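You operate a simulated robot arm through the tools that you are given. There is no shell and no other tool. Be economical: measure what you need, move in short steps, check, and stop when the job is done.

Carry out the task below with a simulated two-armed robot. There is one attempt and no reset: what you move stays moved.

Task
On the top of the blue bench, fold the cloth in half, so that its two short edges meet.
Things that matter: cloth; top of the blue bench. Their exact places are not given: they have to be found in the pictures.

It is judged by the outcome, as a careful person would: the job done as asked, and still so three seconds after it is handed in. It fails if anything else is knocked over, pushed out of place, dropped, spilled or broken. Flat cloth is picked up by pressing the open fingertips on it (5 to 10 N) and closing them slowly along it; thin cloth reads only 2 to 8 mm in the jaws.

Robot
Two 7-joint arms with two-finger grippers on one trunk, on a base that drives. Base frame: it is fixed to the floor where the robot stands at the start and does not move with it; the origin is under the middle of the robot, x ahead of it, y to its left, z up. Units: cm, rad, N and s.
The left shoulder is at the start at [11.5, 21.6, 106.5], the right one opposite. With the tool pointing down near the work surface each hand reaches from about 36 to 86 cm from the robot's upright axis, wherever it stands, measured 20 degrees to its own side. Places, roughly: top of the blue bench [60, -20, 90]. Payload 3.18 kg a hand.
The TCP of each hand is the grasp point between the finger pads, 3 cm short of the fingertips. In the tool frame z runs along the fingers and y along their closing line. The gripper opens to 14.4 cm. The gripper's body begins 10.3 cm behind the TCP.
Orientation is told as [roll, pitch, yaw] about the base's x, y, z axes, in that order, counted from this pose: with the fingers straight down and closing along the base's y, the tool's x points along the base's -x, its y along +y and its z along -z.

Tools
- The arms move only by the tool step_arm. It takes "left_increments", "right_increments" or both (then of equal length, played together; a hand with none holds still); each is a list of rows, each an object of numbers (a shift or turn left out is 0, a gripper value left out holds the last): "dx", "dy", "dz": the shift along the base's x, y, z in units of 250 mm (1.0 is 250 mm); "rx", "ry", "rz": the turn, a rotation vector about the base's x, y, z in units of 90 degrees (1.0 is 90 degrees); "hand": the finger opening in cm, from 0 to 14.4. In form: [{"dx": .., "dy": .., "dz": .., "rx": .., "ry": .., "rz": .., "hand": ..}, ...]. A call has 1 to 20 rows; each row is the pose to reach, as a shift and turn from the pose commanded when the call began. A call with a number of a shift or a turn outside -1 to 1 is refused whole. Each row takes 0.2 s and may step no farther than 5 cm and 0.15 rad from the row before; otherwise, or with a gripper value out of range, the whole call is refused. A pose out of reach is approached as far as the arm can. The call stops where the force on the tool passes 40 N (or 10 N more than at its start, if that is more) or the arm is blocked; 0.2 s more then pass. The fingers move at their own pace and stop on an object; they squeeze with about 38 N. The grip force told is the motor's: it shows also when the fingers shut on nothing. Time passes only in rows, and 0.2 s behind the last, so rows that repeat a pose let the fingers close. The reply holds the time, the measured pose of the TCP, the force on the tool along the base axes, the opening and the grip force, in the units named above and with some noise, with the torque about the TCP (base axes, N m) and any sound that the robot's microphone picked up.
- Cameras (640 x 400 px; columns grow to the right, rows downward): "scene" is now at [22.53, 2.08, 123.31]; the picture's right is [0.31, -0.95, 0.00], its down [-0.62, -0.20, -0.76] and it looks along [0.72, 0.24, -0.65] (base axes); focal length 214 px, centre (320, 200). "left" rides on the left gripper at [7.7, -1.6, -14.3] in its tool frame; the picture's right is [0.21, 0.98, 0.00], its down [-0.84, 0.18, -0.51] and it looks along [-0.50, 0.11, 0.86] (tool axes); focal length 218 px, centre (320, 200). "right" rides on the right gripper at [7.6, 1.6, -14.3] in its tool frame; the picture's right is [-0.21, 0.98, 0.00], its down [-0.84, -0.18, -0.51] and it looks along [-0.50, -0.11, 0.86] (tool axes); focal length 218 px, centre (320, 200).
- capture(camera): a new picture of that camera. The clock stands still meanwhile.
- move_column(by): slides the trunk up (or, below 0, down) by that many cm; the arms and the scene camera ride with it, the base frame stays. It gives what a move gives, with no picture.
- steer(legs): drives the robot by 1 to 6 legs, each [ahead, left, turn to the left] in cm, cm and rad, along the robot's own axes; the way and the turn of a leg run together, so that a leg with both is an arc; at most 150 cm and 3.142 rad a leg. The arms and the cameras ride along, it lands a little off, and it stops where it bumps. It gives what a move gives.
- turn_head(pan, tilt): turns the head with the scene camera to pan (to the left, within 1.396 rad either way) and tilt (down, from -0.506 to 1.204), counted from straight ahead of the robot. It gives what a move gives.
- measure_at(camera, pixels): for up to 12 pixels [column, row] of the newest picture of that camera ("zoom" is the newest enlarged one), the place [x, y, z] in the base frame of the surface seen there, good to about 0.3 cm, but the place of the scene camera against the robot may be out by one fixed shift of up to 1.2 cm in any direction. The clock stands still meanwhile.
- inspect(camera, box): a new picture of the part [left, top, right, bottom] of that camera's present view, enlarged. The clock stands still meanwhile.
- job_done(): hands the job in; it is judged then, once.

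Keep the steps short. Do not move on a guess: measure, check each grasp and each placing, and mend mistakes. In all there are 80 turns and 78 pictures (those below and enlarged ones count). Leave the grippers open and the arms clear of the work at the hand-in unless told otherwise, and finish with a single line.

The tools are called after "Emit:" as name(argument=value, ...) on one line, values as JSON. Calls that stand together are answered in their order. step_arm: Moves the arms, as the interface text tells. Its arguments: {"type":"object","properties":{"left_increments":{"type":"array","items":{"type":"object","properties":{"dx":{"type":"number"},"dy":{"type":"number"},"dz":{"type":"number"},"rx":{"type":"number"},"ry":{"type":"number"},"rz":{"type":"number"},"hand":{"type":"number"}}}},"right_increments":{"type":"array","items":{"type":"object","properties":{"dx":{"type":"number"},"dy":{"type":"number"},"dz":{"type":"number"},"rx":{"type":"number"},"ry":{"type":"number"},"rz":{"type":"number"},"hand":{"type":"number"}}}}},"required":[]} The other tools are called the same way: move_column (by) slides the trunk up or down; steer (legs) drives the base; turn_head (pan, tilt) turns the head that bears the scene camera; capture (camera) takes a picture; measure_at (camera, pixels) gives the place of the surface under pixels of a picture; inspect (camera, box) takes an enlarged picture of a part of a camera's view; job_done () hands the job in.

At the start:

```text
time: 0.0
left_tool_pos: [53.84, 32.53, 99.6]
left_tcp_rot: [0.001, 0.0, 0.0]
left_force: [1.2, -0.3, -0.2]
left_moment: [0.02, -0.03, -0.02]
left_width: 14.39
left_gripper_force: 0.0
right_tool_pos: [40.42, -11.14, 105.79]
right_tcp_rot: [-0.001, 0.001, 0.0]
right_force: [-0.1, 0.3, -0.4]
right_moment: [0.0, 0.0, 0.03]
right_width: 14.41
right_gripper_force: 0.0
trunk travel left (down, up): [-15.0, 21.9]
robot x, y, heading: [0.15, 0.15, 0.001]
head pan, tilt: [0.319, 0.705]
```

scene: 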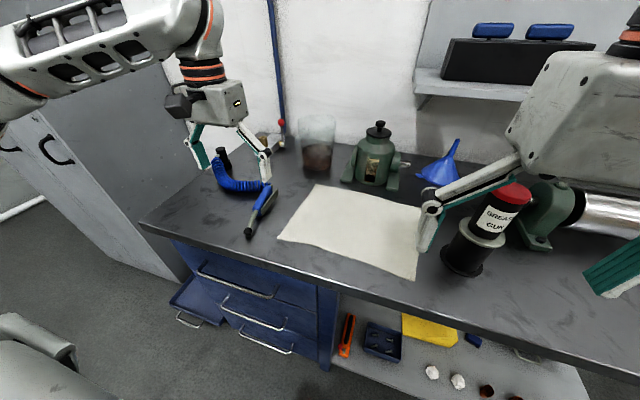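
right: 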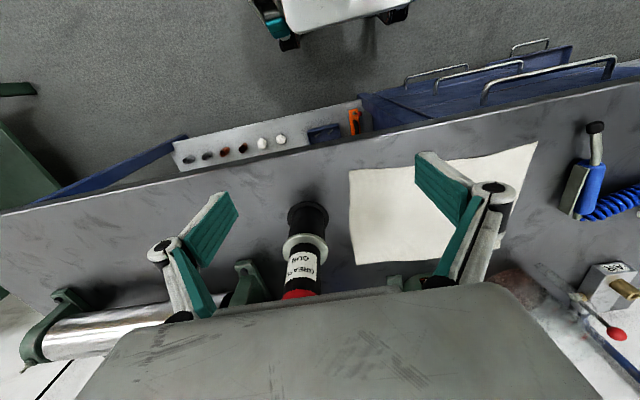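
left: 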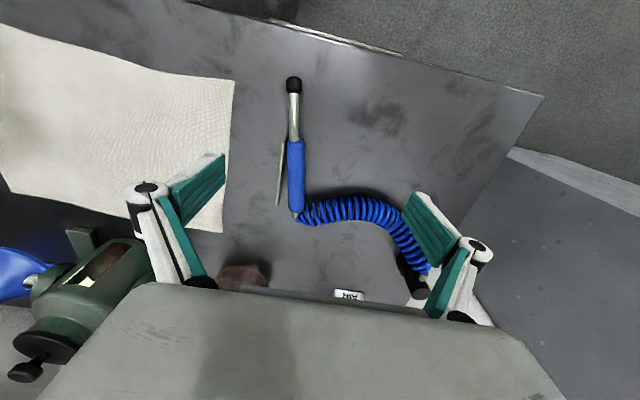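

I see the cream cloth with corners near (316,184), (279,238), (415,280) and (421,207). I'll measure these and the bench around them.

Emit:
measure_at(camera="scene", pixels=[[317, 186], [281, 237], [413, 278], [419, 208], [350, 225], [250, 225], [261, 200], [375, 165], [460, 265], [440, 172], [300, 248], [318, 150]])

Emit:
measure_at(camera="left", pixels=[[231, 83], [221, 230], [5, 30], [12, 190], [294, 85], [296, 210], [100, 120], [150, 300]])

Emit:
measure_at(camera="right", pixels=[[352, 172], [358, 262], [534, 145], [500, 230], [310, 205], [400, 220]])

```text
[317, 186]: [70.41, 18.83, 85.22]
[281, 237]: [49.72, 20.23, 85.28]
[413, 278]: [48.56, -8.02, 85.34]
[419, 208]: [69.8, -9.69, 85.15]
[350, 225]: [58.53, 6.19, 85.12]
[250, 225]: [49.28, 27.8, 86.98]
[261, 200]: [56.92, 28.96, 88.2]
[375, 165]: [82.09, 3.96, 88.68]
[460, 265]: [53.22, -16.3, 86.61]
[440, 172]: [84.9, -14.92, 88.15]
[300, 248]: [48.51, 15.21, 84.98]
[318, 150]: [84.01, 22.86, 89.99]
```

```text
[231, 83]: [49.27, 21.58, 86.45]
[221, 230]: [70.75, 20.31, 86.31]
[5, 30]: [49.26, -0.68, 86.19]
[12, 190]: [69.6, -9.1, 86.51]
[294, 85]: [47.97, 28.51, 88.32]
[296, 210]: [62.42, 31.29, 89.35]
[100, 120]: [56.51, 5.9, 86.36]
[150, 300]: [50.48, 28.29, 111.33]
```

```text
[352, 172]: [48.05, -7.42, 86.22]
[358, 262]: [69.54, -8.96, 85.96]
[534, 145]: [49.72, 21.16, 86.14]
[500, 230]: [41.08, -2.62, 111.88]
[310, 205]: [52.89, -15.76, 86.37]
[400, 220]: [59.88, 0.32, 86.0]
```

The hand cameras put the cloth at x 48–70, y −8 to 21, z about 86. Its short edges are the left and right ones (y 21 and y −8). I'll measure the grease gun and the other neighbours before I plan the grasp.

Emit:
measure_at(camera="scene", pixels=[[515, 190], [490, 215], [520, 215], [475, 232], [448, 255], [480, 265], [545, 200], [540, 240], [455, 150], [420, 180], [378, 128], [225, 155]])

Emit:
measure_at(camera="right", pixels=[[297, 295], [305, 262], [290, 245], [325, 245], [292, 215], [327, 210], [250, 275], [60, 305], [310, 275]])

Emit:
inspect(camera="scene", box=[380, 120, 640, 290])

```text
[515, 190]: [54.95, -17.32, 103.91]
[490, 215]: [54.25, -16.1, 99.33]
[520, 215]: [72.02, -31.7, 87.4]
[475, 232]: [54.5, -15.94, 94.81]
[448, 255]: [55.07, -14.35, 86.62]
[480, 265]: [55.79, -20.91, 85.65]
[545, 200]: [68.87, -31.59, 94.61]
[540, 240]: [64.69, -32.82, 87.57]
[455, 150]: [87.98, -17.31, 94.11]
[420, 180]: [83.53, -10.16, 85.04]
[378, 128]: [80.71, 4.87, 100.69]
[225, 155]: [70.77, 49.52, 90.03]
```

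```text
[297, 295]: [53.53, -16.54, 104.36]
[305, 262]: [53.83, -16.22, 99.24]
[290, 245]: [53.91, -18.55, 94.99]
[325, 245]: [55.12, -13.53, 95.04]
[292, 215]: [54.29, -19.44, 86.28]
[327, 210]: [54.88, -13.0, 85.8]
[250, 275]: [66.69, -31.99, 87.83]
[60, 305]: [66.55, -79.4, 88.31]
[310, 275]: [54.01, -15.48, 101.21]
```

```text
2.35 times, centred on (510, 205) of scene
```

zoom: 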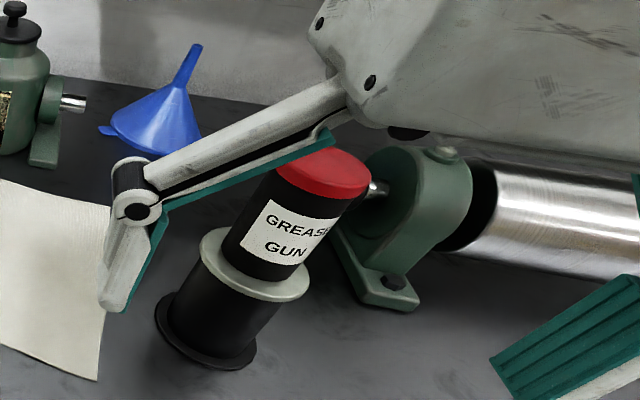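

The grease gun stands at about (54.5, −16.3), with its top at z 104.5 and only 5 cm from the cloth's right edge. My plan is to lift the two right corners and fold them onto the left ones. I'll pinch each corner diagonally so the hands stay clear of the gun. First I'll clear the right hand away, and raise and yaw the left hand over the cloth.

Emit:
step_arm(left_increments=[{"dz": 0.16, "dy": -0.05, "rz": -0.08}, {"dz": 0.3, "dy": -0.15, "rz": -0.16}, {"dz": 0.36, "dy": -0.32, "rz": -0.25}, {"dz": 0.36, "dy": -0.48, "rz": -0.33}, {"dz": 0.36, "dy": -0.64, "rz": -0.42, "dx": -0.05}, {"dz": 0.36, "dy": -0.8, "rz": -0.5, "dx": -0.1}, {"dz": 0.36, "dy": -0.8, "rz": -0.5, "dx": -0.1}], right_increments=[{"dz": 0.1, "dy": -0.1}, {"dz": 0.2, "dy": -0.22}, {"dz": 0.3, "dy": -0.36}, {"dz": 0.4, "dy": -0.5}, {"dz": 0.4, "dy": -0.68}, {"dz": 0.4, "dy": -0.84}, {"dz": 0.4, "dy": -0.84}])

```text
time: 1.6
left_tool_pos: [55.87, 18.83, 109.59]
left_tcp_rot: [0.036, -0.049, -0.769]
left_force: [-1.4, -0.2, 1.1]
left_moment: [0.15, -0.09, 0.02]
left_width: 14.38
left_gripper_force: 0.1
left hand out of reach, approached as far as the arm can: row 2, 3, 4, 5, 6, 7
right_tool_pos: [39.7, -30.98, 114.8]
right_tcp_rot: [0.006, -0.004, -0.001]
right_force: [-0.7, -1.7, 0.8]
right_moment: [0.17, -0.13, 0.0]
right_width: 14.39
right_gripper_force: 0.1
right hand out of reach, approached as far as the arm can: row 6, 7
trunk travel left (down, up): [-15.0, 21.9]
robot x, y, heading: [-0.15, 0.02, 0.0]
head pan, tilt: [0.319, 0.705]
```

The hand stopped short because the pose is too high for the arm at this trunk height. I'll raise the trunk 8 cm so the carrying heights come into reach.

Emit:
move_column(by=8)

Emit:
capture(camera="scene")

```text
time: 2.8
left_tool_pos: [55.97, 18.99, 116.88]
left_tcp_rot: [0.029, -0.046, -0.771]
left_force: [0.4, -0.3, -0.1]
left_moment: [0.0, 0.07, -0.01]
left_width: 14.39
left_gripper_force: 0.0
right_tool_pos: [35.45, -30.67, 126.99]
right_tcp_rot: [0.001, -0.15, -0.003]
right_force: [0.6, 0.0, 0.0]
right_moment: [-0.03, 0.05, 0.04]
right_width: 14.41
right_gripper_force: 0.2
trunk travel left (down, up): [-23.0, 13.9]
robot x, y, heading: [0.48, 0.01, 0.002]
head pan, tilt: [0.319, 0.705]
```

```text
73 pictures are left
```

scene: 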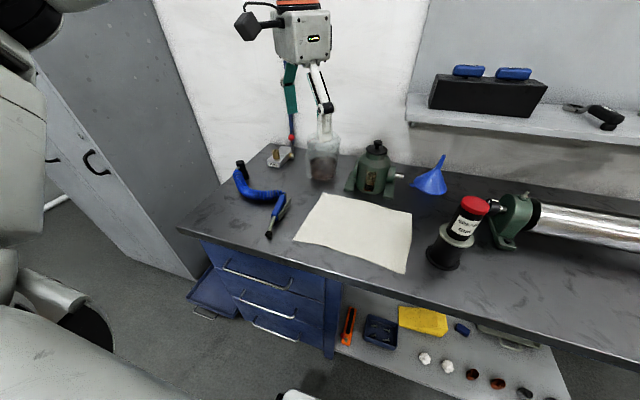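

I have a clear view now. Next I'll bring the left hand down and to the right, towards the near-right cloth corner.

Emit:
step_arm(left_increments=[{"dz": -0.1, "dy": -0.1}, {"dz": -0.22, "dy": -0.2}, {"dz": -0.34, "dy": -0.3, "dx": -0.02}, {"dz": -0.44, "dy": -0.42, "dx": -0.05}, {"dz": -0.48, "dy": -0.56, "dx": -0.08}, {"dz": -0.48, "dy": -0.7, "dx": -0.1}, {"dz": -0.48, "dy": -0.7, "dx": -0.1}])

Emit:
capture(camera="left")

```text
time: 4.4
left_tool_pos: [53.16, 1.61, 104.93]
left_tcp_rot: [0.033, -0.048, -0.771]
left_force: [-1.0, 0.3, 0.0]
left_moment: [-0.04, 0.0, 0.01]
left_width: 14.39
left_gripper_force: 0.1
right_tool_pos: [35.24, -30.55, 127.23]
right_tcp_rot: [0.002, -0.15, -0.003]
right_force: [0.0, 0.4, -0.5]
right_moment: [-0.05, 0.04, 0.02]
right_width: 14.45
right_gripper_force: 0.1
trunk travel left (down, up): [-23.0, 13.9]
robot x, y, heading: [0.1, 0.24, 0.001]
head pan, tilt: [0.319, 0.705]
```

```text
72 pictures are left
```

left: 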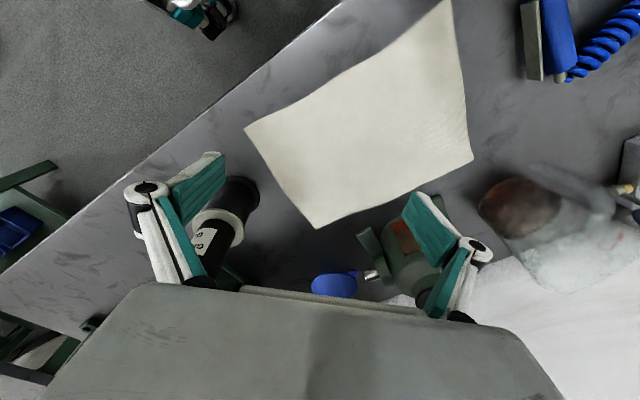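

The cloth's near-right corner is at (246,130) and its far-right corner at (316,228). I'll measure both with this camera.

Emit:
measure_at(camera="left", pixels=[[247, 130], [251, 131], [316, 227], [316, 222], [447, 5], [471, 160], [300, 140], [230, 150]])

```text
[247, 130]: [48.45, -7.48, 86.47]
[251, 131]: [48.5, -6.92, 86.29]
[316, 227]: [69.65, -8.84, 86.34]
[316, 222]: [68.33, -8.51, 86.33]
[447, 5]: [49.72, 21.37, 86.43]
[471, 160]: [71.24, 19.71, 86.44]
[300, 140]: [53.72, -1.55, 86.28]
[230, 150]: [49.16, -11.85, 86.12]
```

The near-right corner is at (48.3, −7.6). I'll go to about 1.7 cm inside it with a 5 cm opening, and stop above it at z 94.

Emit:
step_arm(left_increments=[{"dx": -0.04, "dy": -0.08, "dz": -0.1, "rx": -0.01, "ry": 0.015, "hand": 5}, {"dx": -0.08, "dy": -0.18, "dz": -0.2, "rx": -0.021, "ry": 0.031, "rz": -0.01, "hand": 5}, {"dx": -0.12, "dy": -0.28, "dz": -0.32, "rx": -0.021, "ry": 0.031, "rz": -0.01, "hand": 5}, {"dx": -0.146, "dy": -0.316, "dz": -0.437, "rx": -0.021, "ry": 0.031, "rz": -0.01, "hand": 5}, {"dx": -0.146, "dy": -0.316, "dz": -0.437, "rx": -0.021, "ry": 0.031, "rz": -0.01, "hand": 5}])

Emit:
capture(camera="left")

Emit:
inspect(camera="scene", box=[280, 130, 520, 290])

```text
time: 5.6
left_tool_pos: [49.69, -6.5, 94.22]
left_tcp_rot: [-0.024, -0.035, -0.781]
left_force: [-0.2, 0.7, 1.1]
left_moment: [-0.02, 0.02, -0.02]
left_width: 5.03
left_gripper_force: 0.2
right_tool_pos: [35.34, -30.61, 127.11]
right_tcp_rot: [0.002, -0.15, -0.003]
right_force: [-0.5, -0.3, 0.3]
right_moment: [-0.03, 0.04, 0.02]
right_width: 14.41
right_gripper_force: 0.1
trunk travel left (down, up): [-23.0, 13.9]
robot x, y, heading: [0.16, -0.3, -0.0]
head pan, tilt: [0.319, 0.705]
```

```text
71 pictures are left
```

left: 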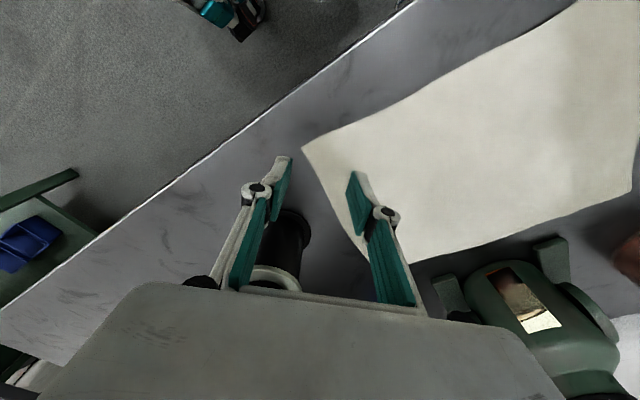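

```text
2.50 times, centred on (400, 210) of scene
```

zoom: 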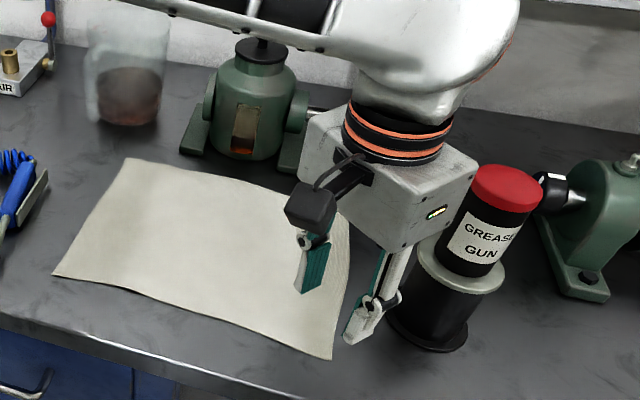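

The outer finger will land just outside the corner and the inner one on the cloth. I'll shift slightly to centre on the corner, narrow to 3.4 cm and descend to just above contact.

Emit:
step_arm(left_increments=[{"dx": -0.033, "dy": 0.011, "dz": -0.08, "hand": 3.4}, {"dx": -0.033, "dy": 0.011, "dz": -0.15, "rx": 0.015, "ry": 0.02, "hand": 3.4}, {"dx": -0.033, "dy": 0.011, "dz": -0.19, "rx": 0.015, "ry": 0.02, "hand": 3.4}, {"dx": -0.033, "dy": 0.011, "dz": -0.195, "rx": 0.015, "ry": 0.02, "hand": 3.4}])

Emit:
inspect(camera="left", box=[220, 90, 420, 240])

```text
time: 6.6
left_tool_pos: [48.89, -6.15, 89.16]
left_tcp_rot: [-0.03, 0.004, -0.782]
left_force: [0.1, 0.1, 0.1]
left_moment: [0.01, 0.01, -0.01]
left_width: 3.41
left_gripper_force: 0.1
right_tool_pos: [35.36, -30.68, 127.15]
right_tcp_rot: [0.005, -0.15, -0.003]
right_force: [-0.1, -0.4, 0.1]
right_moment: [0.02, -0.02, 0.01]
right_width: 14.41
right_gripper_force: 0.1
trunk travel left (down, up): [-23.0, 13.9]
robot x, y, heading: [-0.06, 0.4, 0.005]
head pan, tilt: [0.319, 0.705]
```

```text
2.67 times, centred on (320, 165) of left
```

zoom: 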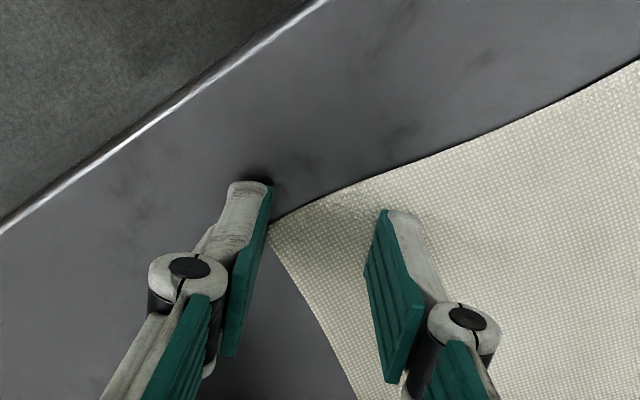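

The corner sits just inside the outer finger. Now I'll press down gently.

Emit:
step_arm(left_increments=[{"dz": -0.004}, {"dz": -0.008}, {"dz": -0.012}, {"dz": -0.014}])

```text
time: 7.6
left_tool_pos: [48.92, -6.04, 89.01]
left_tcp_rot: [-0.025, 0.0, -0.782]
left_force: [1.3, -1.2, 11.8]
left_moment: [0.13, -0.25, 0.03]
left_width: 3.37
left_gripper_force: 0.0
right_tool_pos: [35.26, -30.61, 127.14]
right_tcp_rot: [0.003, -0.149, -0.004]
right_force: [-0.2, 0.0, 0.5]
right_moment: [0.01, 0.02, -0.01]
right_width: 14.4
right_gripper_force: 0.1
trunk travel left (down, up): [-23.0, 13.9]
robot x, y, heading: [0.13, -0.31, 0.0]
head pan, tilt: [0.319, 0.705]
```

The press force reads 11.8 N. I'll ease up slightly and close slowly.

Emit:
step_arm(left_increments=[{"dz": 0.003, "hand": 3.3}, {"dz": 0.003, "hand": 3.0}, {"dz": 0.003, "hand": 2.7}, {"dz": 0.003, "hand": 2.4}, {"dz": 0.003, "hand": 2.1}, {"dz": 0.003, "hand": 1.8}, {"dz": 0.003, "hand": 1.5}, {"dz": 0.003, "hand": 1.2}, {"dz": 0.003, "hand": 0.9}, {"dz": 0.003, "hand": 0.6}, {"dz": 0.003, "hand": 0.3}, {"dz": 0.003, "hand": 0.0}, {"dz": 0.003, "hand": 0.0}, {"dz": 0.003, "hand": 0.0}])

Emit:
inspect(camera="left", box=[220, 90, 420, 240])

```text
time: 10.6
left_tool_pos: [48.88, -5.99, 89.15]
left_tcp_rot: [-0.03, 0.001, -0.782]
left_force: [-0.2, -0.2, 0.3]
left_moment: [0.0, -0.02, 0.0]
left_width: 0.01
left_gripper_force: 30.9
right_tool_pos: [35.38, -30.71, 127.23]
right_tcp_rot: [0.004, -0.151, -0.004]
right_force: [-0.8, -1.2, -0.3]
right_moment: [0.0, 0.0, -0.03]
right_width: 14.4
right_gripper_force: 0.0
trunk travel left (down, up): [-23.0, 13.9]
robot x, y, heading: [-0.03, -0.09, 0.0]
head pan, tilt: [0.319, 0.705]
```

```text
2.67 times, centred on (320, 165) of left
```

zoom: 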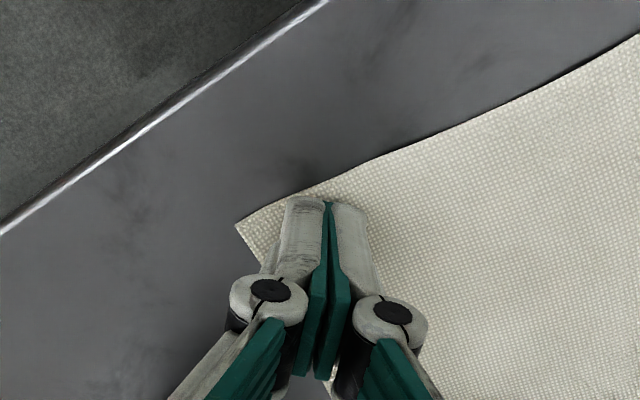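

My easing lost the contact force. The fingers slid the corner about 1 cm outward and shut on nothing. I'll lift 1 cm, reopen, and shift 1 cm outward so the outer finger lands right on the corner.

Emit:
step_arm(left_increments=[{"dz": 0.04, "hand": 0.5}, {"dz": 0.04, "hand": 3.4}, {"dz": 0.04, "dx": -0.028, "dy": -0.028, "hand": 3.4}, {"dz": 0.01, "dx": -0.028, "dy": -0.028, "hand": 3.4}, {"dz": 0.01, "dx": -0.028, "dy": -0.028, "hand": 3.4}])

Emit:
inspect(camera="left", box=[220, 90, 420, 240])

```text
time: 11.8
left_tool_pos: [48.19, -6.86, 89.22]
left_tcp_rot: [-0.031, 0.003, -0.782]
left_force: [-0.1, 0.1, 0.1]
left_moment: [0.05, -0.02, 0.0]
left_width: 3.4
left_gripper_force: 0.0
right_tool_pos: [35.4, -30.72, 127.09]
right_tcp_rot: [0.004, -0.15, -0.004]
right_force: [-0.2, -0.2, 0.5]
right_moment: [-0.03, -0.01, -0.03]
right_width: 14.38
right_gripper_force: 0.0
trunk travel left (down, up): [-23.0, 13.9]
robot x, y, heading: [0.02, -0.37, -0.0]
head pan, tilt: [0.319, 0.705]
```

```text
2.67 times, centred on (320, 165) of left
```

zoom: 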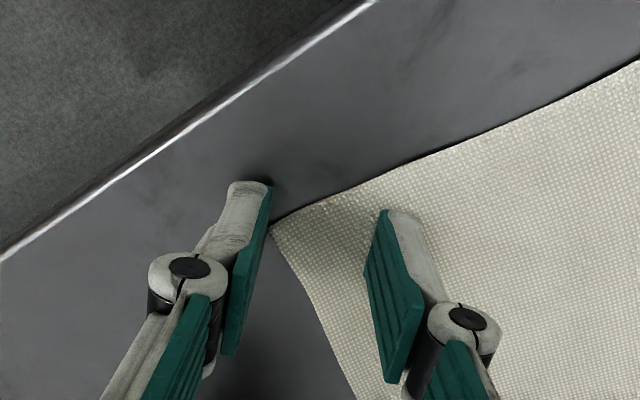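

The corner is just inside the outer finger again. This time I'll press and close in one call, holding the press throughout.

Emit:
step_arm(left_increments=[{"dz": -0.006}, {"dz": -0.012}, {"dz": -0.015}, {"dz": -0.015, "hand": 3.1}, {"dz": -0.015, "hand": 2.8}, {"dz": -0.015, "hand": 2.5}, {"dz": -0.015, "hand": 2.2}, {"dz": -0.015, "hand": 1.9}, {"dz": -0.015, "hand": 1.6}, {"dz": -0.015, "hand": 1.3}, {"dz": -0.015, "hand": 1.0}, {"dz": -0.015, "hand": 0.7}, {"dz": -0.015, "hand": 0.4}, {"dz": -0.015, "hand": 0.1}, {"dz": -0.015, "hand": 0.0}, {"dz": -0.015, "hand": 0.0}, {"dz": -0.015, "hand": 0.0}])

Emit:
inspect(camera="left", box=[220, 90, 420, 240])

```text
time: 15.4
left_tool_pos: [48.18, -6.69, 88.92]
left_tcp_rot: [-0.029, 0.002, -0.784]
left_force: [-1.8, 1.3, 2.4]
left_moment: [-0.37, 0.18, 0.01]
left_width: 0.0
left_gripper_force: 26.2
right_tool_pos: [35.46, -30.69, 127.1]
right_tcp_rot: [0.004, -0.151, -0.003]
right_force: [-0.1, 0.3, -0.1]
right_moment: [0.03, -0.01, -0.03]
right_width: 14.41
right_gripper_force: 0.0
trunk travel left (down, up): [-23.0, 13.9]
robot x, y, heading: [-0.18, 0.22, -0.001]
head pan, tilt: [0.319, 0.705]
```

```text
2.67 times, centred on (320, 165) of left
```

zoom: 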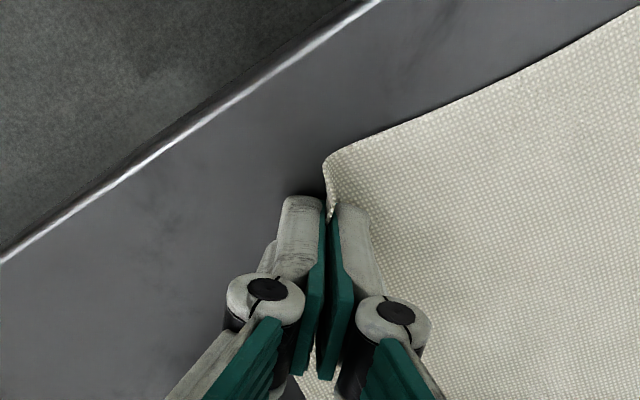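

The cloth seems to run into the gap, but the width reads 0. I'll lift 1.5 cm to test the grip.

Emit:
step_arm(left_increments=[{"dz": 0.02}, {"dz": 0.04}, {"dz": 0.06}])

Emit:
inspect(camera="left", box=[220, 90, 420, 240])

```text
time: 16.2
left_tool_pos: [48.14, -6.73, 90.45]
left_tcp_rot: [-0.03, 0.002, -0.782]
left_force: [-0.9, 0.4, 0.0]
left_moment: [-0.12, 0.1, -0.05]
left_width: 0.49
left_gripper_force: 30.4
right_tool_pos: [35.34, -30.78, 127.18]
right_tcp_rot: [0.003, -0.149, -0.005]
right_force: [0.1, 0.7, -0.1]
right_moment: [-0.01, 0.02, -0.01]
right_width: 14.42
right_gripper_force: 0.1
trunk travel left (down, up): [-23.0, 13.9]
robot x, y, heading: [-0.23, 0.16, 0.001]
head pan, tilt: [0.319, 0.705]
```

```text
2.67 times, centred on (320, 165) of left
```

zoom: 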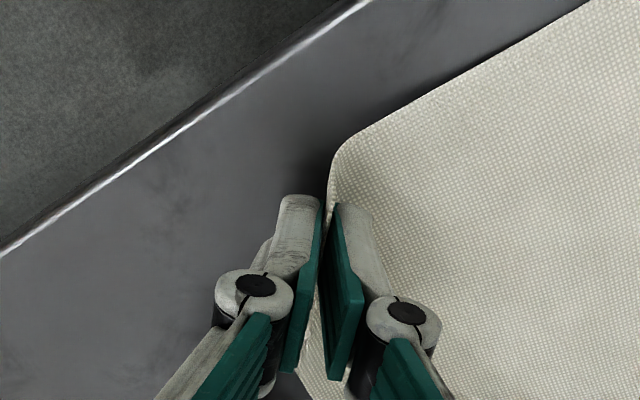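

The cloth is held: the width reads 4.9 mm and the corner is lifting. Next I'll carry it up and to the left in an arc, turning the hand in yaw so that the corner mirrors properly.

Emit:
step_arm(left_increments=[{"dy": 0.04, "dz": 0.1}, {"dx": 0.01, "dy": 0.1, "dz": 0.2, "rz": 0.08}, {"dx": 0.02, "dy": 0.2, "dz": 0.28, "rz": 0.17}, {"dx": 0.03, "dy": 0.32, "dz": 0.34, "rz": 0.25}, {"dx": 0.04, "dy": 0.44, "dz": 0.36, "rz": 0.33}, {"dx": 0.05, "dy": 0.54, "dz": 0.36, "rz": 0.42}, {"dx": 0.06, "dy": 0.6, "dz": 0.36, "rz": 0.5}])

Emit:
capture(camera="scene")

Emit:
capture(camera="left")

```text
time: 17.8
left_tool_pos: [49.52, 8.27, 99.48]
left_tcp_rot: [-0.029, 0.0, 0.006]
left_force: [0.6, 1.8, 0.4]
left_moment: [-0.29, -0.11, 0.0]
left_width: 0.47
left_gripper_force: 30.4
right_tool_pos: [35.29, -30.73, 127.11]
right_tcp_rot: [0.002, -0.152, -0.004]
right_force: [-1.1, 0.0, -0.3]
right_moment: [0.0, 0.0, 0.02]
right_width: 14.41
right_gripper_force: 0.0
trunk travel left (down, up): [-23.0, 13.9]
robot x, y, heading: [0.0, -0.07, -0.003]
head pan, tilt: [0.319, 0.705]
```

```text
64 pictures are left
```

scene: 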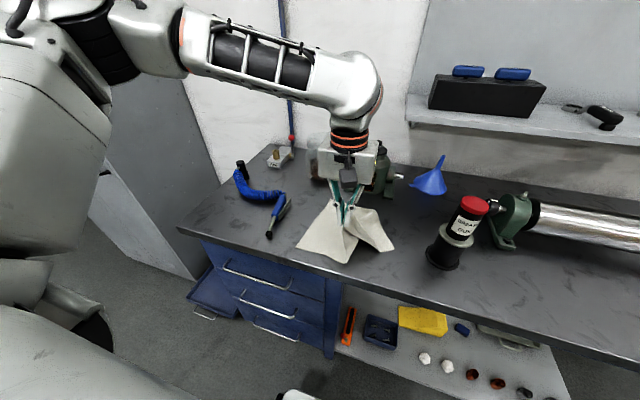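

```text
63 pictures are left
```

left: 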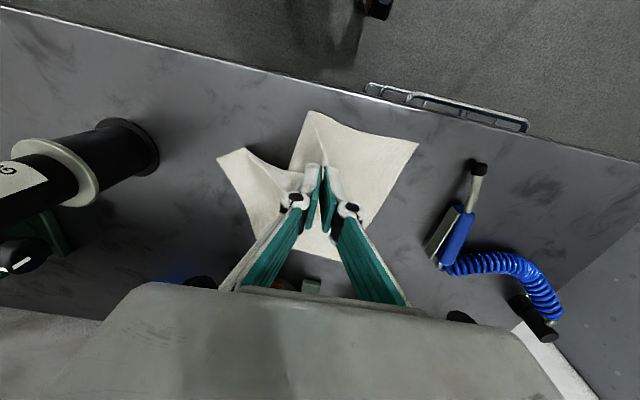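

I'll measure the visible cloth corners to see how it is draped now.

Emit:
measure_at(camera="left", pixels=[[220, 158], [246, 150], [316, 114], [416, 143], [340, 255], [255, 225], [290, 170], [262, 185]])

Emit:
inspect(camera="scene", box=[260, 130, 460, 290])

```text
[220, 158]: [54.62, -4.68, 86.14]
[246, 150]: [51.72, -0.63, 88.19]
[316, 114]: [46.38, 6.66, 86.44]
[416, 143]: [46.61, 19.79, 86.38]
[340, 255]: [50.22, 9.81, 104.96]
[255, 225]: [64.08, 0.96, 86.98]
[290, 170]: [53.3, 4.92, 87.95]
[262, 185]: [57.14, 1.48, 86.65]
```

```text
2.50 times, centred on (360, 210) of scene
```

zoom: 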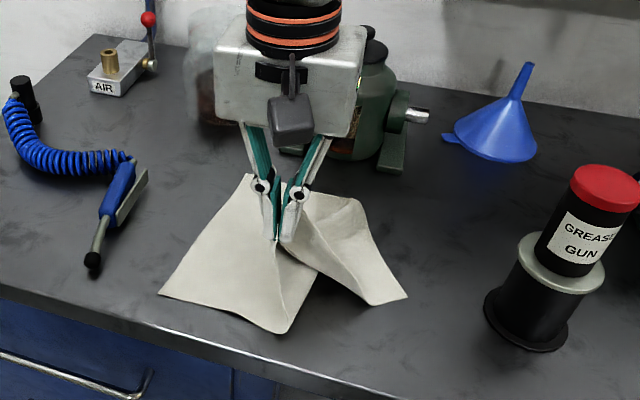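

Emit:
measure_at(camera="zoom", pixels=[[404, 297], [356, 203], [312, 196], [250, 178], [165, 294], [283, 328], [366, 302], [318, 276], [330, 240], [350, 250], [277, 245], [375, 240]])

```text
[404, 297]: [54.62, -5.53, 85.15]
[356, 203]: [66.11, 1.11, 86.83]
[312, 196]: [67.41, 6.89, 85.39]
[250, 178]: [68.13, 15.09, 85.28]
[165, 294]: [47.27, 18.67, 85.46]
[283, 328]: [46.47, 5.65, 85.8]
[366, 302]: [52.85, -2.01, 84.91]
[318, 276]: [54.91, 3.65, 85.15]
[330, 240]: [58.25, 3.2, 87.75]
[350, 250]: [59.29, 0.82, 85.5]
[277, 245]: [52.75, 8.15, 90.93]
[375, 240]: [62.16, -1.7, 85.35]
```

The cloth slid and turned a bit. The left edge now runs from about (46.7,19.7) to (68.5,15.5), and the far-right corner has been dragged to (54.6,−5). This can be recovered. I'll lay the held corner onto the near-left corner and keep it gripped as a pin, then bring the far-right corner over with the right hand.

Emit:
step_arm(left_increments=[{"dx": -0.01, "dy": 0.1, "dz": 0.0, "rz": 0.08}, {"dx": -0.02, "dy": 0.2, "dz": -0.05, "rz": 0.17}, {"dx": -0.03, "dy": 0.3, "dz": -0.14, "rz": 0.25}, {"dx": -0.04, "dy": 0.37, "dz": -0.24, "rz": 0.33}, {"dx": -0.05, "dy": 0.4, "dz": -0.32, "rz": 0.42}, {"dx": -0.053, "dy": 0.4, "dz": -0.36, "rz": 0.5}])

Emit:
capture(camera="left")

Emit:
inspect(camera="scene", box=[260, 130, 460, 290])

```text
time: 19.2
left_tool_pos: [48.54, 18.38, 90.48]
left_tcp_rot: [-0.029, 0.001, 0.791]
left_force: [-0.2, 0.2, -0.5]
left_moment: [-0.15, -0.11, 0.02]
left_width: 0.48
left_gripper_force: 30.6
right_tool_pos: [35.38, -30.72, 127.22]
right_tcp_rot: [0.003, -0.151, -0.003]
right_force: [0.4, 0.3, -0.6]
right_moment: [0.0, -0.02, -0.03]
right_width: 14.4
right_gripper_force: 0.0
trunk travel left (down, up): [-23.0, 13.9]
robot x, y, heading: [0.18, 0.16, -0.001]
head pan, tilt: [0.319, 0.705]
```

```text
61 pictures are left
```

left: 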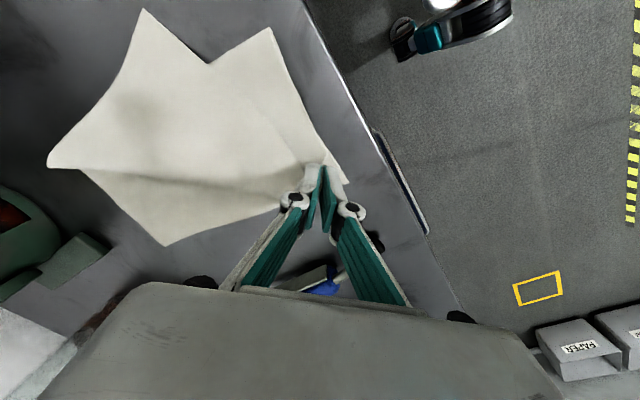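

```text
2.50 times, centred on (360, 210) of scene
```

zoom: 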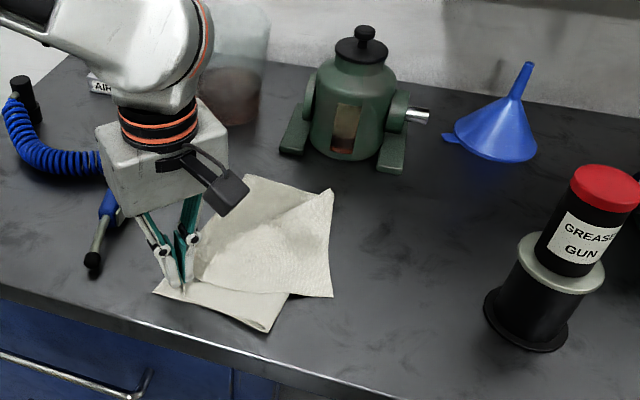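

The near corner is now over the near-left corner, and the far-right corner points at (143,12) in the left view. I'll measure all the corners of this state.

Emit:
measure_at(camera="left", pixels=[[145, 16], [268, 31], [209, 65], [50, 163], [167, 242], [340, 178], [135, 110], [200, 140], [110, 178]])

Emit:
inspect(camera="left", box=[240, 110, 400, 230])

```text
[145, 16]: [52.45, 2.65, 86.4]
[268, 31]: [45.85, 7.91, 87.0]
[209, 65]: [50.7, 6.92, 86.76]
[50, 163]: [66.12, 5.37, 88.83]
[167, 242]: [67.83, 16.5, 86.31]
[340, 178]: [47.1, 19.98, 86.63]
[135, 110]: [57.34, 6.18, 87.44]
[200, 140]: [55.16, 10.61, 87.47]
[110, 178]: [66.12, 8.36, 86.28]
```

```text
3.33 times, centred on (320, 170) of left
```

zoom: 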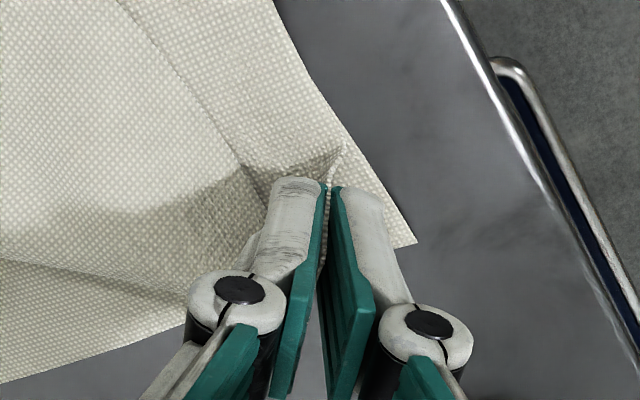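

The flap's tip is at (52.5, 2.6) and must go to the far-left corner at (68, 16.6). To make room for the right hand, I'll lean the left hand to the left about its fingertips. It keeps holding the near corner.

Emit:
step_arm(left_increments=[{"rx": -0.09, "dy": 0.015, "dz": -0.001}, {"rx": -0.18, "dy": 0.03, "dz": -0.005}, {"rx": -0.27, "dy": 0.047, "dz": -0.011}, {"rx": -0.35, "dy": 0.06, "dz": -0.018}], right_increments=[{"dz": -0.1, "dy": 0.08, "ry": 0.03}, {"dz": -0.2, "dy": 0.2, "ry": 0.06}, {"dz": -0.3, "dy": 0.35, "ry": 0.095}, {"dz": -0.4, "dy": 0.5, "dx": 0.05, "ry": 0.095}])

Emit:
inspect(camera="scene", box=[260, 130, 460, 290])

```text
time: 20.2
left_tool_pos: [48.36, 19.65, 89.98]
left_tcp_rot: [-0.44, 0.384, 0.708]
left_force: [-0.1, -0.4, -0.9]
left_moment: [-0.01, 0.03, 0.01]
left_width: 0.48
left_gripper_force: 32.9
right_tool_pos: [36.88, -18.05, 117.24]
right_tcp_rot: [0.003, 0.001, -0.005]
right_force: [-0.1, 0.9, -0.7]
right_moment: [-0.02, 0.01, -0.02]
right_width: 14.39
right_gripper_force: 0.0
trunk travel left (down, up): [-23.0, 13.9]
robot x, y, heading: [0.1, 0.05, -0.003]
head pan, tilt: [0.319, 0.705]
```

```text
2.50 times, centred on (360, 210) of scene
```

zoom: 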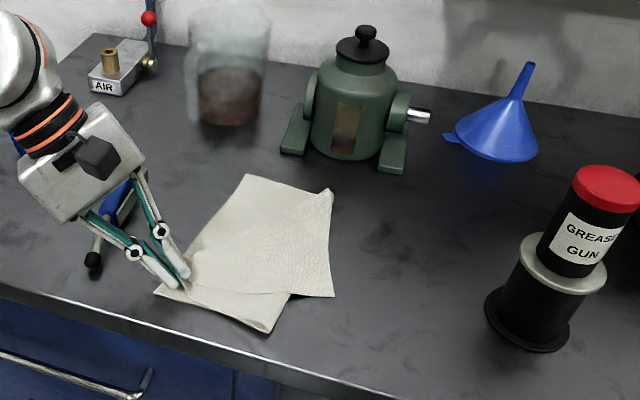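

The left hand is clear now. I'll bring the right hand over the flap tip, going around the gun.

Emit:
step_arm(right_increments=[{"dy": 0.18, "dz": -0.05, "hand": 4}, {"dy": 0.36, "dz": -0.1, "rz": -0.05}, {"dy": 0.53, "dz": -0.18, "dx": 0.02, "rz": -0.1}, {"dy": 0.68, "dz": -0.26, "dx": 0.1, "rz": -0.15}, {"dy": 0.8, "dz": -0.36, "dx": 0.22, "rz": -0.2}, {"dy": 0.88, "dz": -0.46, "dx": 0.36, "rz": -0.25}, {"dy": 0.89, "dz": -0.58, "dx": 0.5, "rz": -0.31}, {"dy": 0.89, "dz": -0.68, "dx": 0.6, "rz": -0.31}, {"dy": 0.89, "dz": -0.8, "dx": 0.66, "rz": -0.31}, {"dy": 0.89, "dz": -0.8, "dx": 0.66, "rz": -0.31}])

Emit:
capture(camera="right")

Emit:
capture(camera="scene")

```text
time: 22.4
left_tool_pos: [48.37, 19.65, 90.06]
left_tcp_rot: [-0.438, 0.379, 0.706]
left_force: [0.4, 0.2, -1.4]
left_moment: [0.01, -0.02, -0.01]
left_width: 0.43
left_gripper_force: 31.4
right_tool_pos: [53.29, 4.01, 97.05]
right_tcp_rot: [0.003, -0.001, -0.491]
right_force: [-0.1, 0.6, 0.3]
right_moment: [-0.03, -0.03, -0.02]
right_width: 4.03
right_gripper_force: 0.0
trunk travel left (down, up): [-23.0, 13.9]
robot x, y, heading: [0.03, 0.03, 0.0]
head pan, tilt: [0.319, 0.705]
```

```text
57 pictures are left
```

right: 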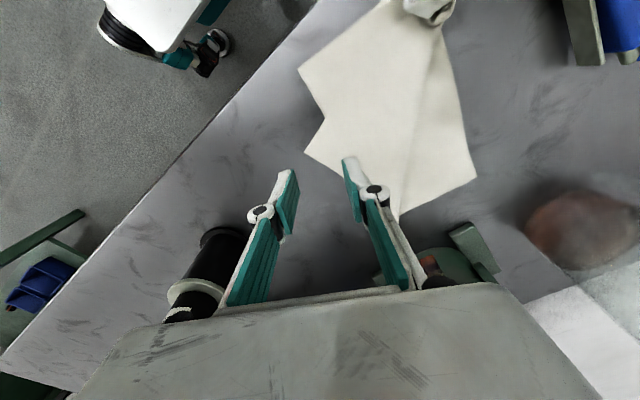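

```text
56 pictures are left
```

scene: 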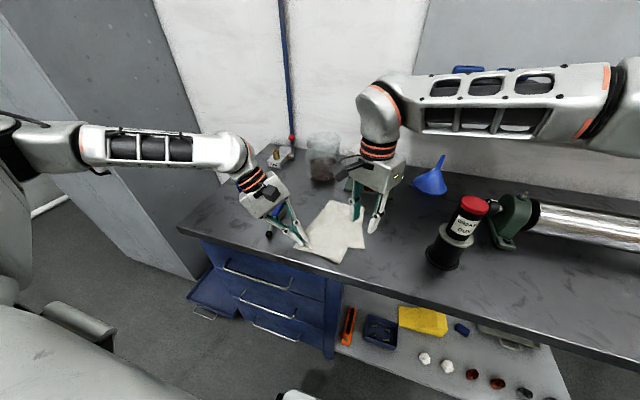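

The flap tip at (305,152) is about 1.8 cm outward of where the TCP will land, and the alignment is good. I'll nudge outward slightly, set a 3.4 cm opening and descend to just above contact.

Emit:
step_arm(right_increments=[{"dz": -0.15, "dx": -0.007, "dy": -0.014, "hand": 3.4}, {"dz": -0.27, "dx": -0.007, "dy": -0.014, "hand": 3.4}, {"dz": -0.305, "dx": -0.007, "dy": -0.014, "hand": 3.4}, {"dz": -0.308, "dx": -0.007, "dy": -0.014, "hand": 3.4}])

Emit:
inspect(camera="right", box=[220, 90, 420, 240])

```text
time: 23.4
left_tool_pos: [48.36, 19.7, 90.01]
left_tcp_rot: [-0.44, 0.38, 0.706]
left_force: [0.2, -0.3, 0.7]
left_moment: [-0.05, -0.03, 0.0]
left_width: 0.45
left_gripper_force: 32.0
right_tool_pos: [53.02, 3.72, 89.38]
right_tcp_rot: [0.0, 0.0, -0.491]
right_force: [-0.7, -0.6, 0.0]
right_moment: [0.03, -0.01, 0.0]
right_width: 3.38
right_gripper_force: 0.2
trunk travel left (down, up): [-23.0, 13.9]
robot x, y, heading: [-0.37, -0.06, -0.0]
head pan, tilt: [0.319, 0.705]
```

```text
2.67 times, centred on (320, 165) of right
```

zoom: 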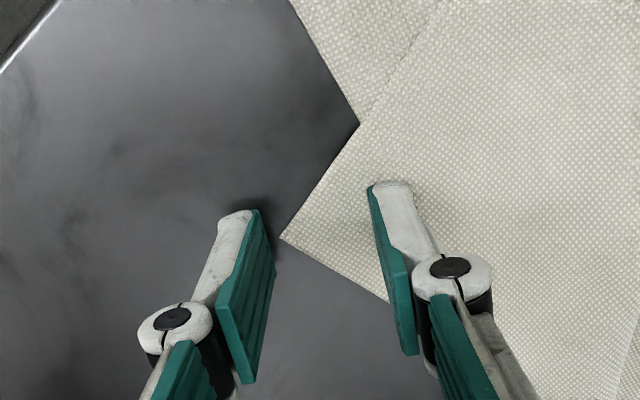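

The corner lies just inside the outer finger, as before. I'll press and close in one call.

Emit:
step_arm(right_increments=[{"dz": -0.007}, {"dz": -0.013}, {"dz": -0.018}, {"dz": -0.021}, {"dz": -0.021, "hand": 3.1}, {"dz": -0.021, "hand": 2.8}, {"dz": -0.021, "hand": 2.5}, {"dz": -0.021, "hand": 2.2}, {"dz": -0.021, "hand": 1.9}, {"dz": -0.021, "hand": 1.6}, {"dz": -0.021, "hand": 1.3}, {"dz": -0.021, "hand": 1.0}, {"dz": -0.021, "hand": 0.7}, {"dz": -0.021, "hand": 0.4}, {"dz": -0.021, "hand": 0.1}, {"dz": -0.021, "hand": 0.0}, {"dz": -0.021, "hand": 0.0}, {"dz": -0.005, "hand": 0.0}, {"dz": 0.02, "hand": 0.0}])

Emit:
inspect(camera="right", box=[220, 90, 420, 240])

```text
time: 27.4
left_tool_pos: [48.35, 19.63, 90.13]
left_tcp_rot: [-0.437, 0.38, 0.707]
left_force: [0.3, -1.6, -1.5]
left_moment: [0.07, -0.01, -0.02]
left_width: 0.1
left_gripper_force: 32.3
right_tool_pos: [52.92, 3.6, 89.81]
right_tcp_rot: [0.003, -0.001, -0.49]
right_force: [0.1, 0.5, -1.2]
right_moment: [-0.11, 0.01, 0.0]
right_width: 0.72
right_gripper_force: 38.0
trunk travel left (down, up): [-23.0, 13.9]
robot x, y, heading: [0.1, -0.45, 0.002]
head pan, tilt: [0.319, 0.705]
```

```text
2.67 times, centred on (320, 165) of right
```

zoom: 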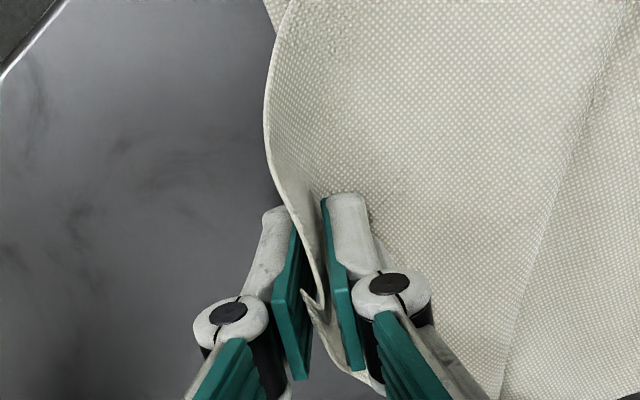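

The right hand has a good grip (7 mm), but the left width fell to 0.1. I'll check the left hand.

Emit:
inspect(camera="left", box=[200, 80, 440, 240])

Emit:
inspect(camera="scene", box=[260, 150, 420, 270])

```text
2.50 times, centred on (320, 160) of left
```

zoom: 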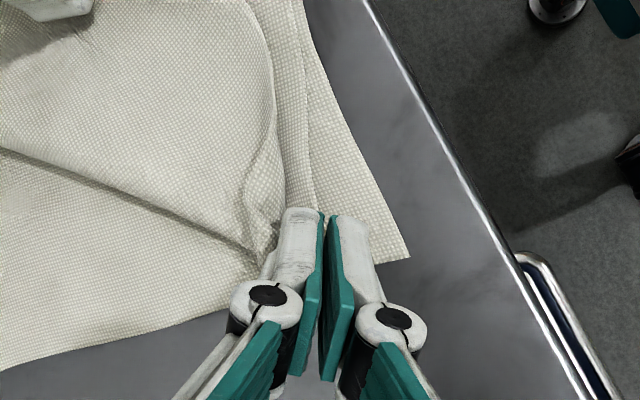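

```text
3.33 times, centred on (340, 210) of scene
```

zoom: 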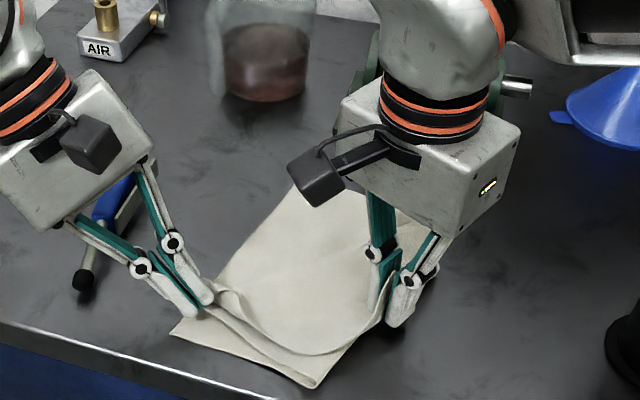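

The left tips still sit on the corner, so I'll press them down a little as a pin. The right hand carries the far corner up and over to the far-left corner, yawing slightly.

Emit:
step_arm(left_increments=[{"dz": -0.006}, {"dz": -0.012}, {"dz": -0.016}, {"dz": -0.016}, {"dz": -0.016}, {"dz": -0.016}, {"dz": -0.016}, {"dz": -0.016}], right_increments=[{"dz": 0.1}, {"dx": 0.06, "dy": 0.05, "dz": 0.2, "rz": -0.03}, {"dx": 0.18, "dy": 0.14, "dz": 0.27, "rz": -0.06}, {"dx": 0.3, "dy": 0.24, "dz": 0.27, "rz": -0.1}, {"dx": 0.42, "dy": 0.34, "dz": 0.22, "rz": -0.14}, {"dx": 0.5, "dy": 0.43, "dz": 0.14, "rz": -0.17}, {"dx": 0.55, "dy": 0.47, "dz": 0.07, "rz": -0.19}, {"dx": 0.556, "dy": 0.476, "dz": 0.04, "rz": -0.19}])

Emit:
capture(camera="scene")

Emit:
capture(camera="right")

Emit:
capture(camera="left")

```text
time: 28.6
left_tool_pos: [48.46, 19.77, 89.39]
left_tcp_rot: [-0.436, 0.383, 0.708]
left_force: [-0.8, 0.6, 0.1]
left_moment: [0.0, 0.04, -0.04]
left_width: 0.09
left_gripper_force: 33.2
right_tool_pos: [69.56, 1.91, 97.6]
right_tcp_rot: [0.05, 0.039, -0.881]
right_force: [0.5, 0.3, -0.1]
right_moment: [-0.04, -0.01, -0.01]
right_width: 0.0
right_gripper_force: 31.0
right hand out of reach, approached as far as the arm can: row 5, 6
trunk travel left (down, up): [-23.0, 13.9]
robot x, y, heading: [0.05, 0.03, -0.004]
head pan, tilt: [0.319, 0.705]
stopped in row 6 (right hand): the arm was blocked; the commanded pose is now the measured one
```

```text
51 pictures are left
```

scene: 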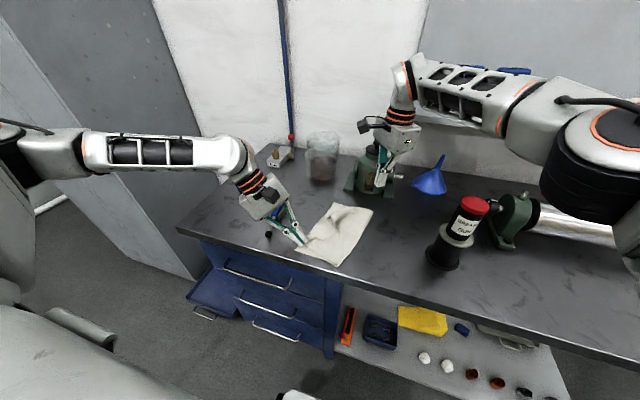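

```text
50 pictures are left
```

right: 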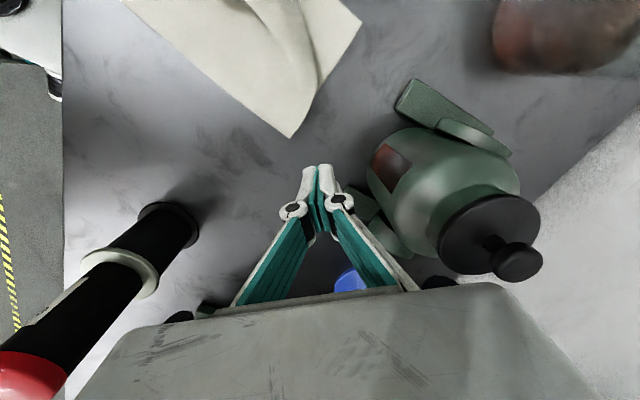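

```text
49 pictures are left
```

left: 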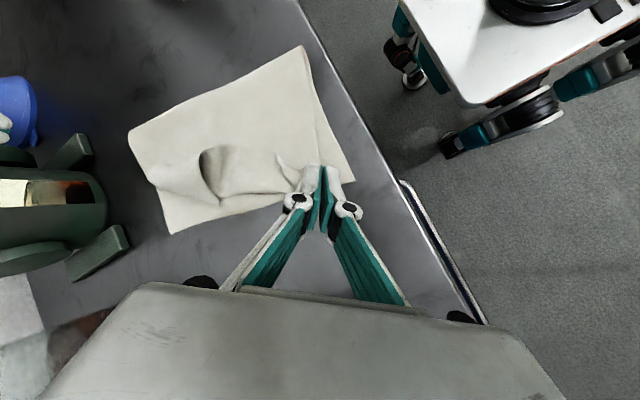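

The right arm ran out of reach and let go, but the cloth already looks close to folded. I'll back the right hand off, up and away, then examine the cloth.

Emit:
step_arm(right_increments=[{"dz": 0.12, "dx": -0.08}, {"dz": 0.25, "dx": -0.18, "rz": 0.09}, {"dz": 0.38, "dx": -0.3, "rz": 0.18}, {"dz": 0.5, "dx": -0.44, "rz": 0.27}, {"dz": 0.6, "dx": -0.58, "rz": 0.36}, {"dz": 0.6, "dx": -0.76, "dy": -0.05, "rz": 0.45}, {"dz": 0.6, "dx": -0.94, "dy": -0.1, "rz": 0.5}, {"dz": 0.6, "dx": -1.0, "dy": -0.25, "rz": 0.5}, {"dz": 0.6, "dx": -1.0, "dy": -0.43, "rz": 0.5}])

Emit:
inspect(camera="left", box=[100, 20, 420, 260])

Emit:
inspect(camera="scene", box=[270, 130, 450, 280])

```text
time: 30.6
left_tool_pos: [48.27, 19.55, 89.57]
left_tcp_rot: [-0.435, 0.383, 0.708]
left_force: [0.1, -0.3, -0.6]
left_moment: [0.02, 0.01, 0.0]
left_width: 0.09
left_gripper_force: 33.3
right_tool_pos: [44.23, -9.37, 112.43]
right_tcp_rot: [0.048, 0.039, -0.093]
right_force: [-0.1, -0.2, 0.0]
right_moment: [0.06, -0.02, -0.02]
right_width: 0.0
right_gripper_force: 30.3
trunk travel left (down, up): [-23.0, 13.9]
robot x, y, heading: [-0.3, -0.1, -0.003]
head pan, tilt: [0.319, 0.705]
```

```text
1.67 times, centred on (260, 140) of left
```

zoom: 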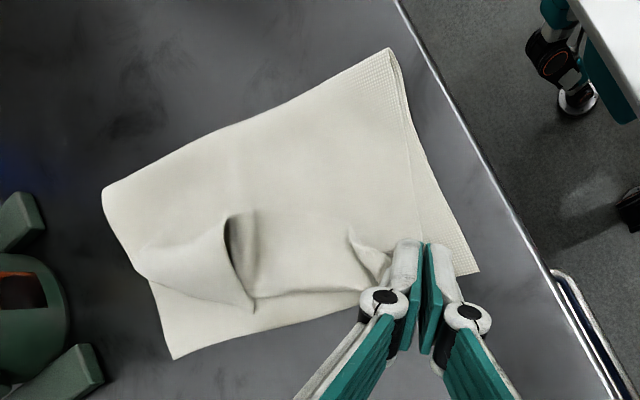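

```text
2.67 times, centred on (360, 205) of scene
```

zoom: 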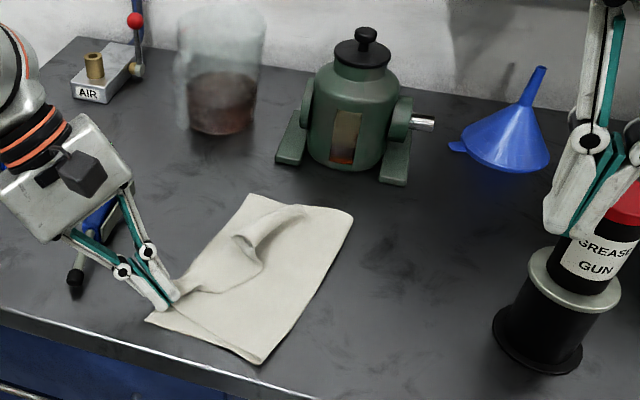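

The fold line is good. The top layer's far corner is curled short of the far-left corner, and the left hand can reach it. I'll release the left fingers and lift straight back, moving the right hand farther away.

Emit:
step_arm(left_increments=[{"hand": 1.0}, {"hand": 2.0}, {"dz": 0.06, "dy": 0.03, "hand": 2.5}, {"dz": 0.16, "dy": 0.09}, {"dz": 0.3, "dy": 0.15, "rx": 0.09}, {"dz": 0.44, "dy": 0.15, "rx": 0.18}, {"dz": 0.5, "dy": 0.1, "rx": 0.27}, {"dz": 0.5, "dy": 0.05, "rx": 0.35}], right_increments=[{"dy": -0.1}, {"dy": -0.25, "dx": -0.05}, {"dy": -0.4, "dx": -0.1}, {"dy": -0.55, "dx": -0.15}, {"dy": -0.7, "dx": -0.2}, {"dy": -0.8, "dx": -0.2, "hand": 5}, {"dy": -0.8, "dx": -0.2, "hand": 5}, {"dy": -0.8, "dx": -0.2, "hand": 5}])

Emit:
capture(camera="left")

Emit:
inspect(camera="scene", box=[270, 150, 420, 270])

```text
time: 32.4
left_tool_pos: [48.17, 20.94, 102.07]
left_tcp_rot: [-0.027, 0.001, 0.79]
left_force: [-0.2, -0.7, -0.2]
left_moment: [0.04, 0.0, 0.01]
left_width: 2.49
left_gripper_force: 0.0
right_tool_pos: [39.28, -29.15, 112.74]
right_tcp_rot: [0.048, 0.041, -0.094]
right_force: [0.1, -0.1, 0.2]
right_moment: [0.03, -0.02, -0.02]
right_width: 5.01
right_gripper_force: 0.0
trunk travel left (down, up): [-23.0, 13.9]
robot x, y, heading: [-0.08, 0.31, -0.002]
head pan, tilt: [0.319, 0.705]
```

```text
46 pictures are left
```

left: 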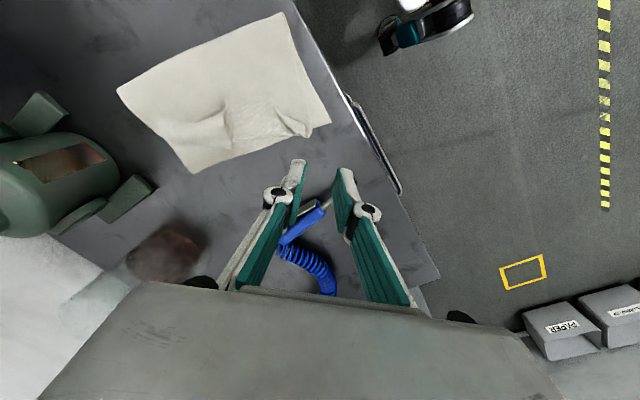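

```text
3.33 times, centred on (345, 210) of scene
```

zoom: 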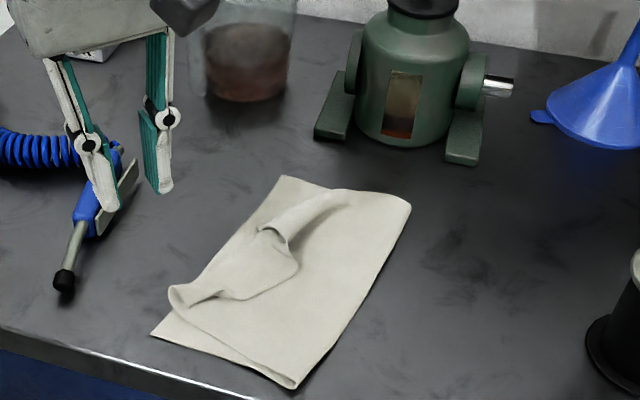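

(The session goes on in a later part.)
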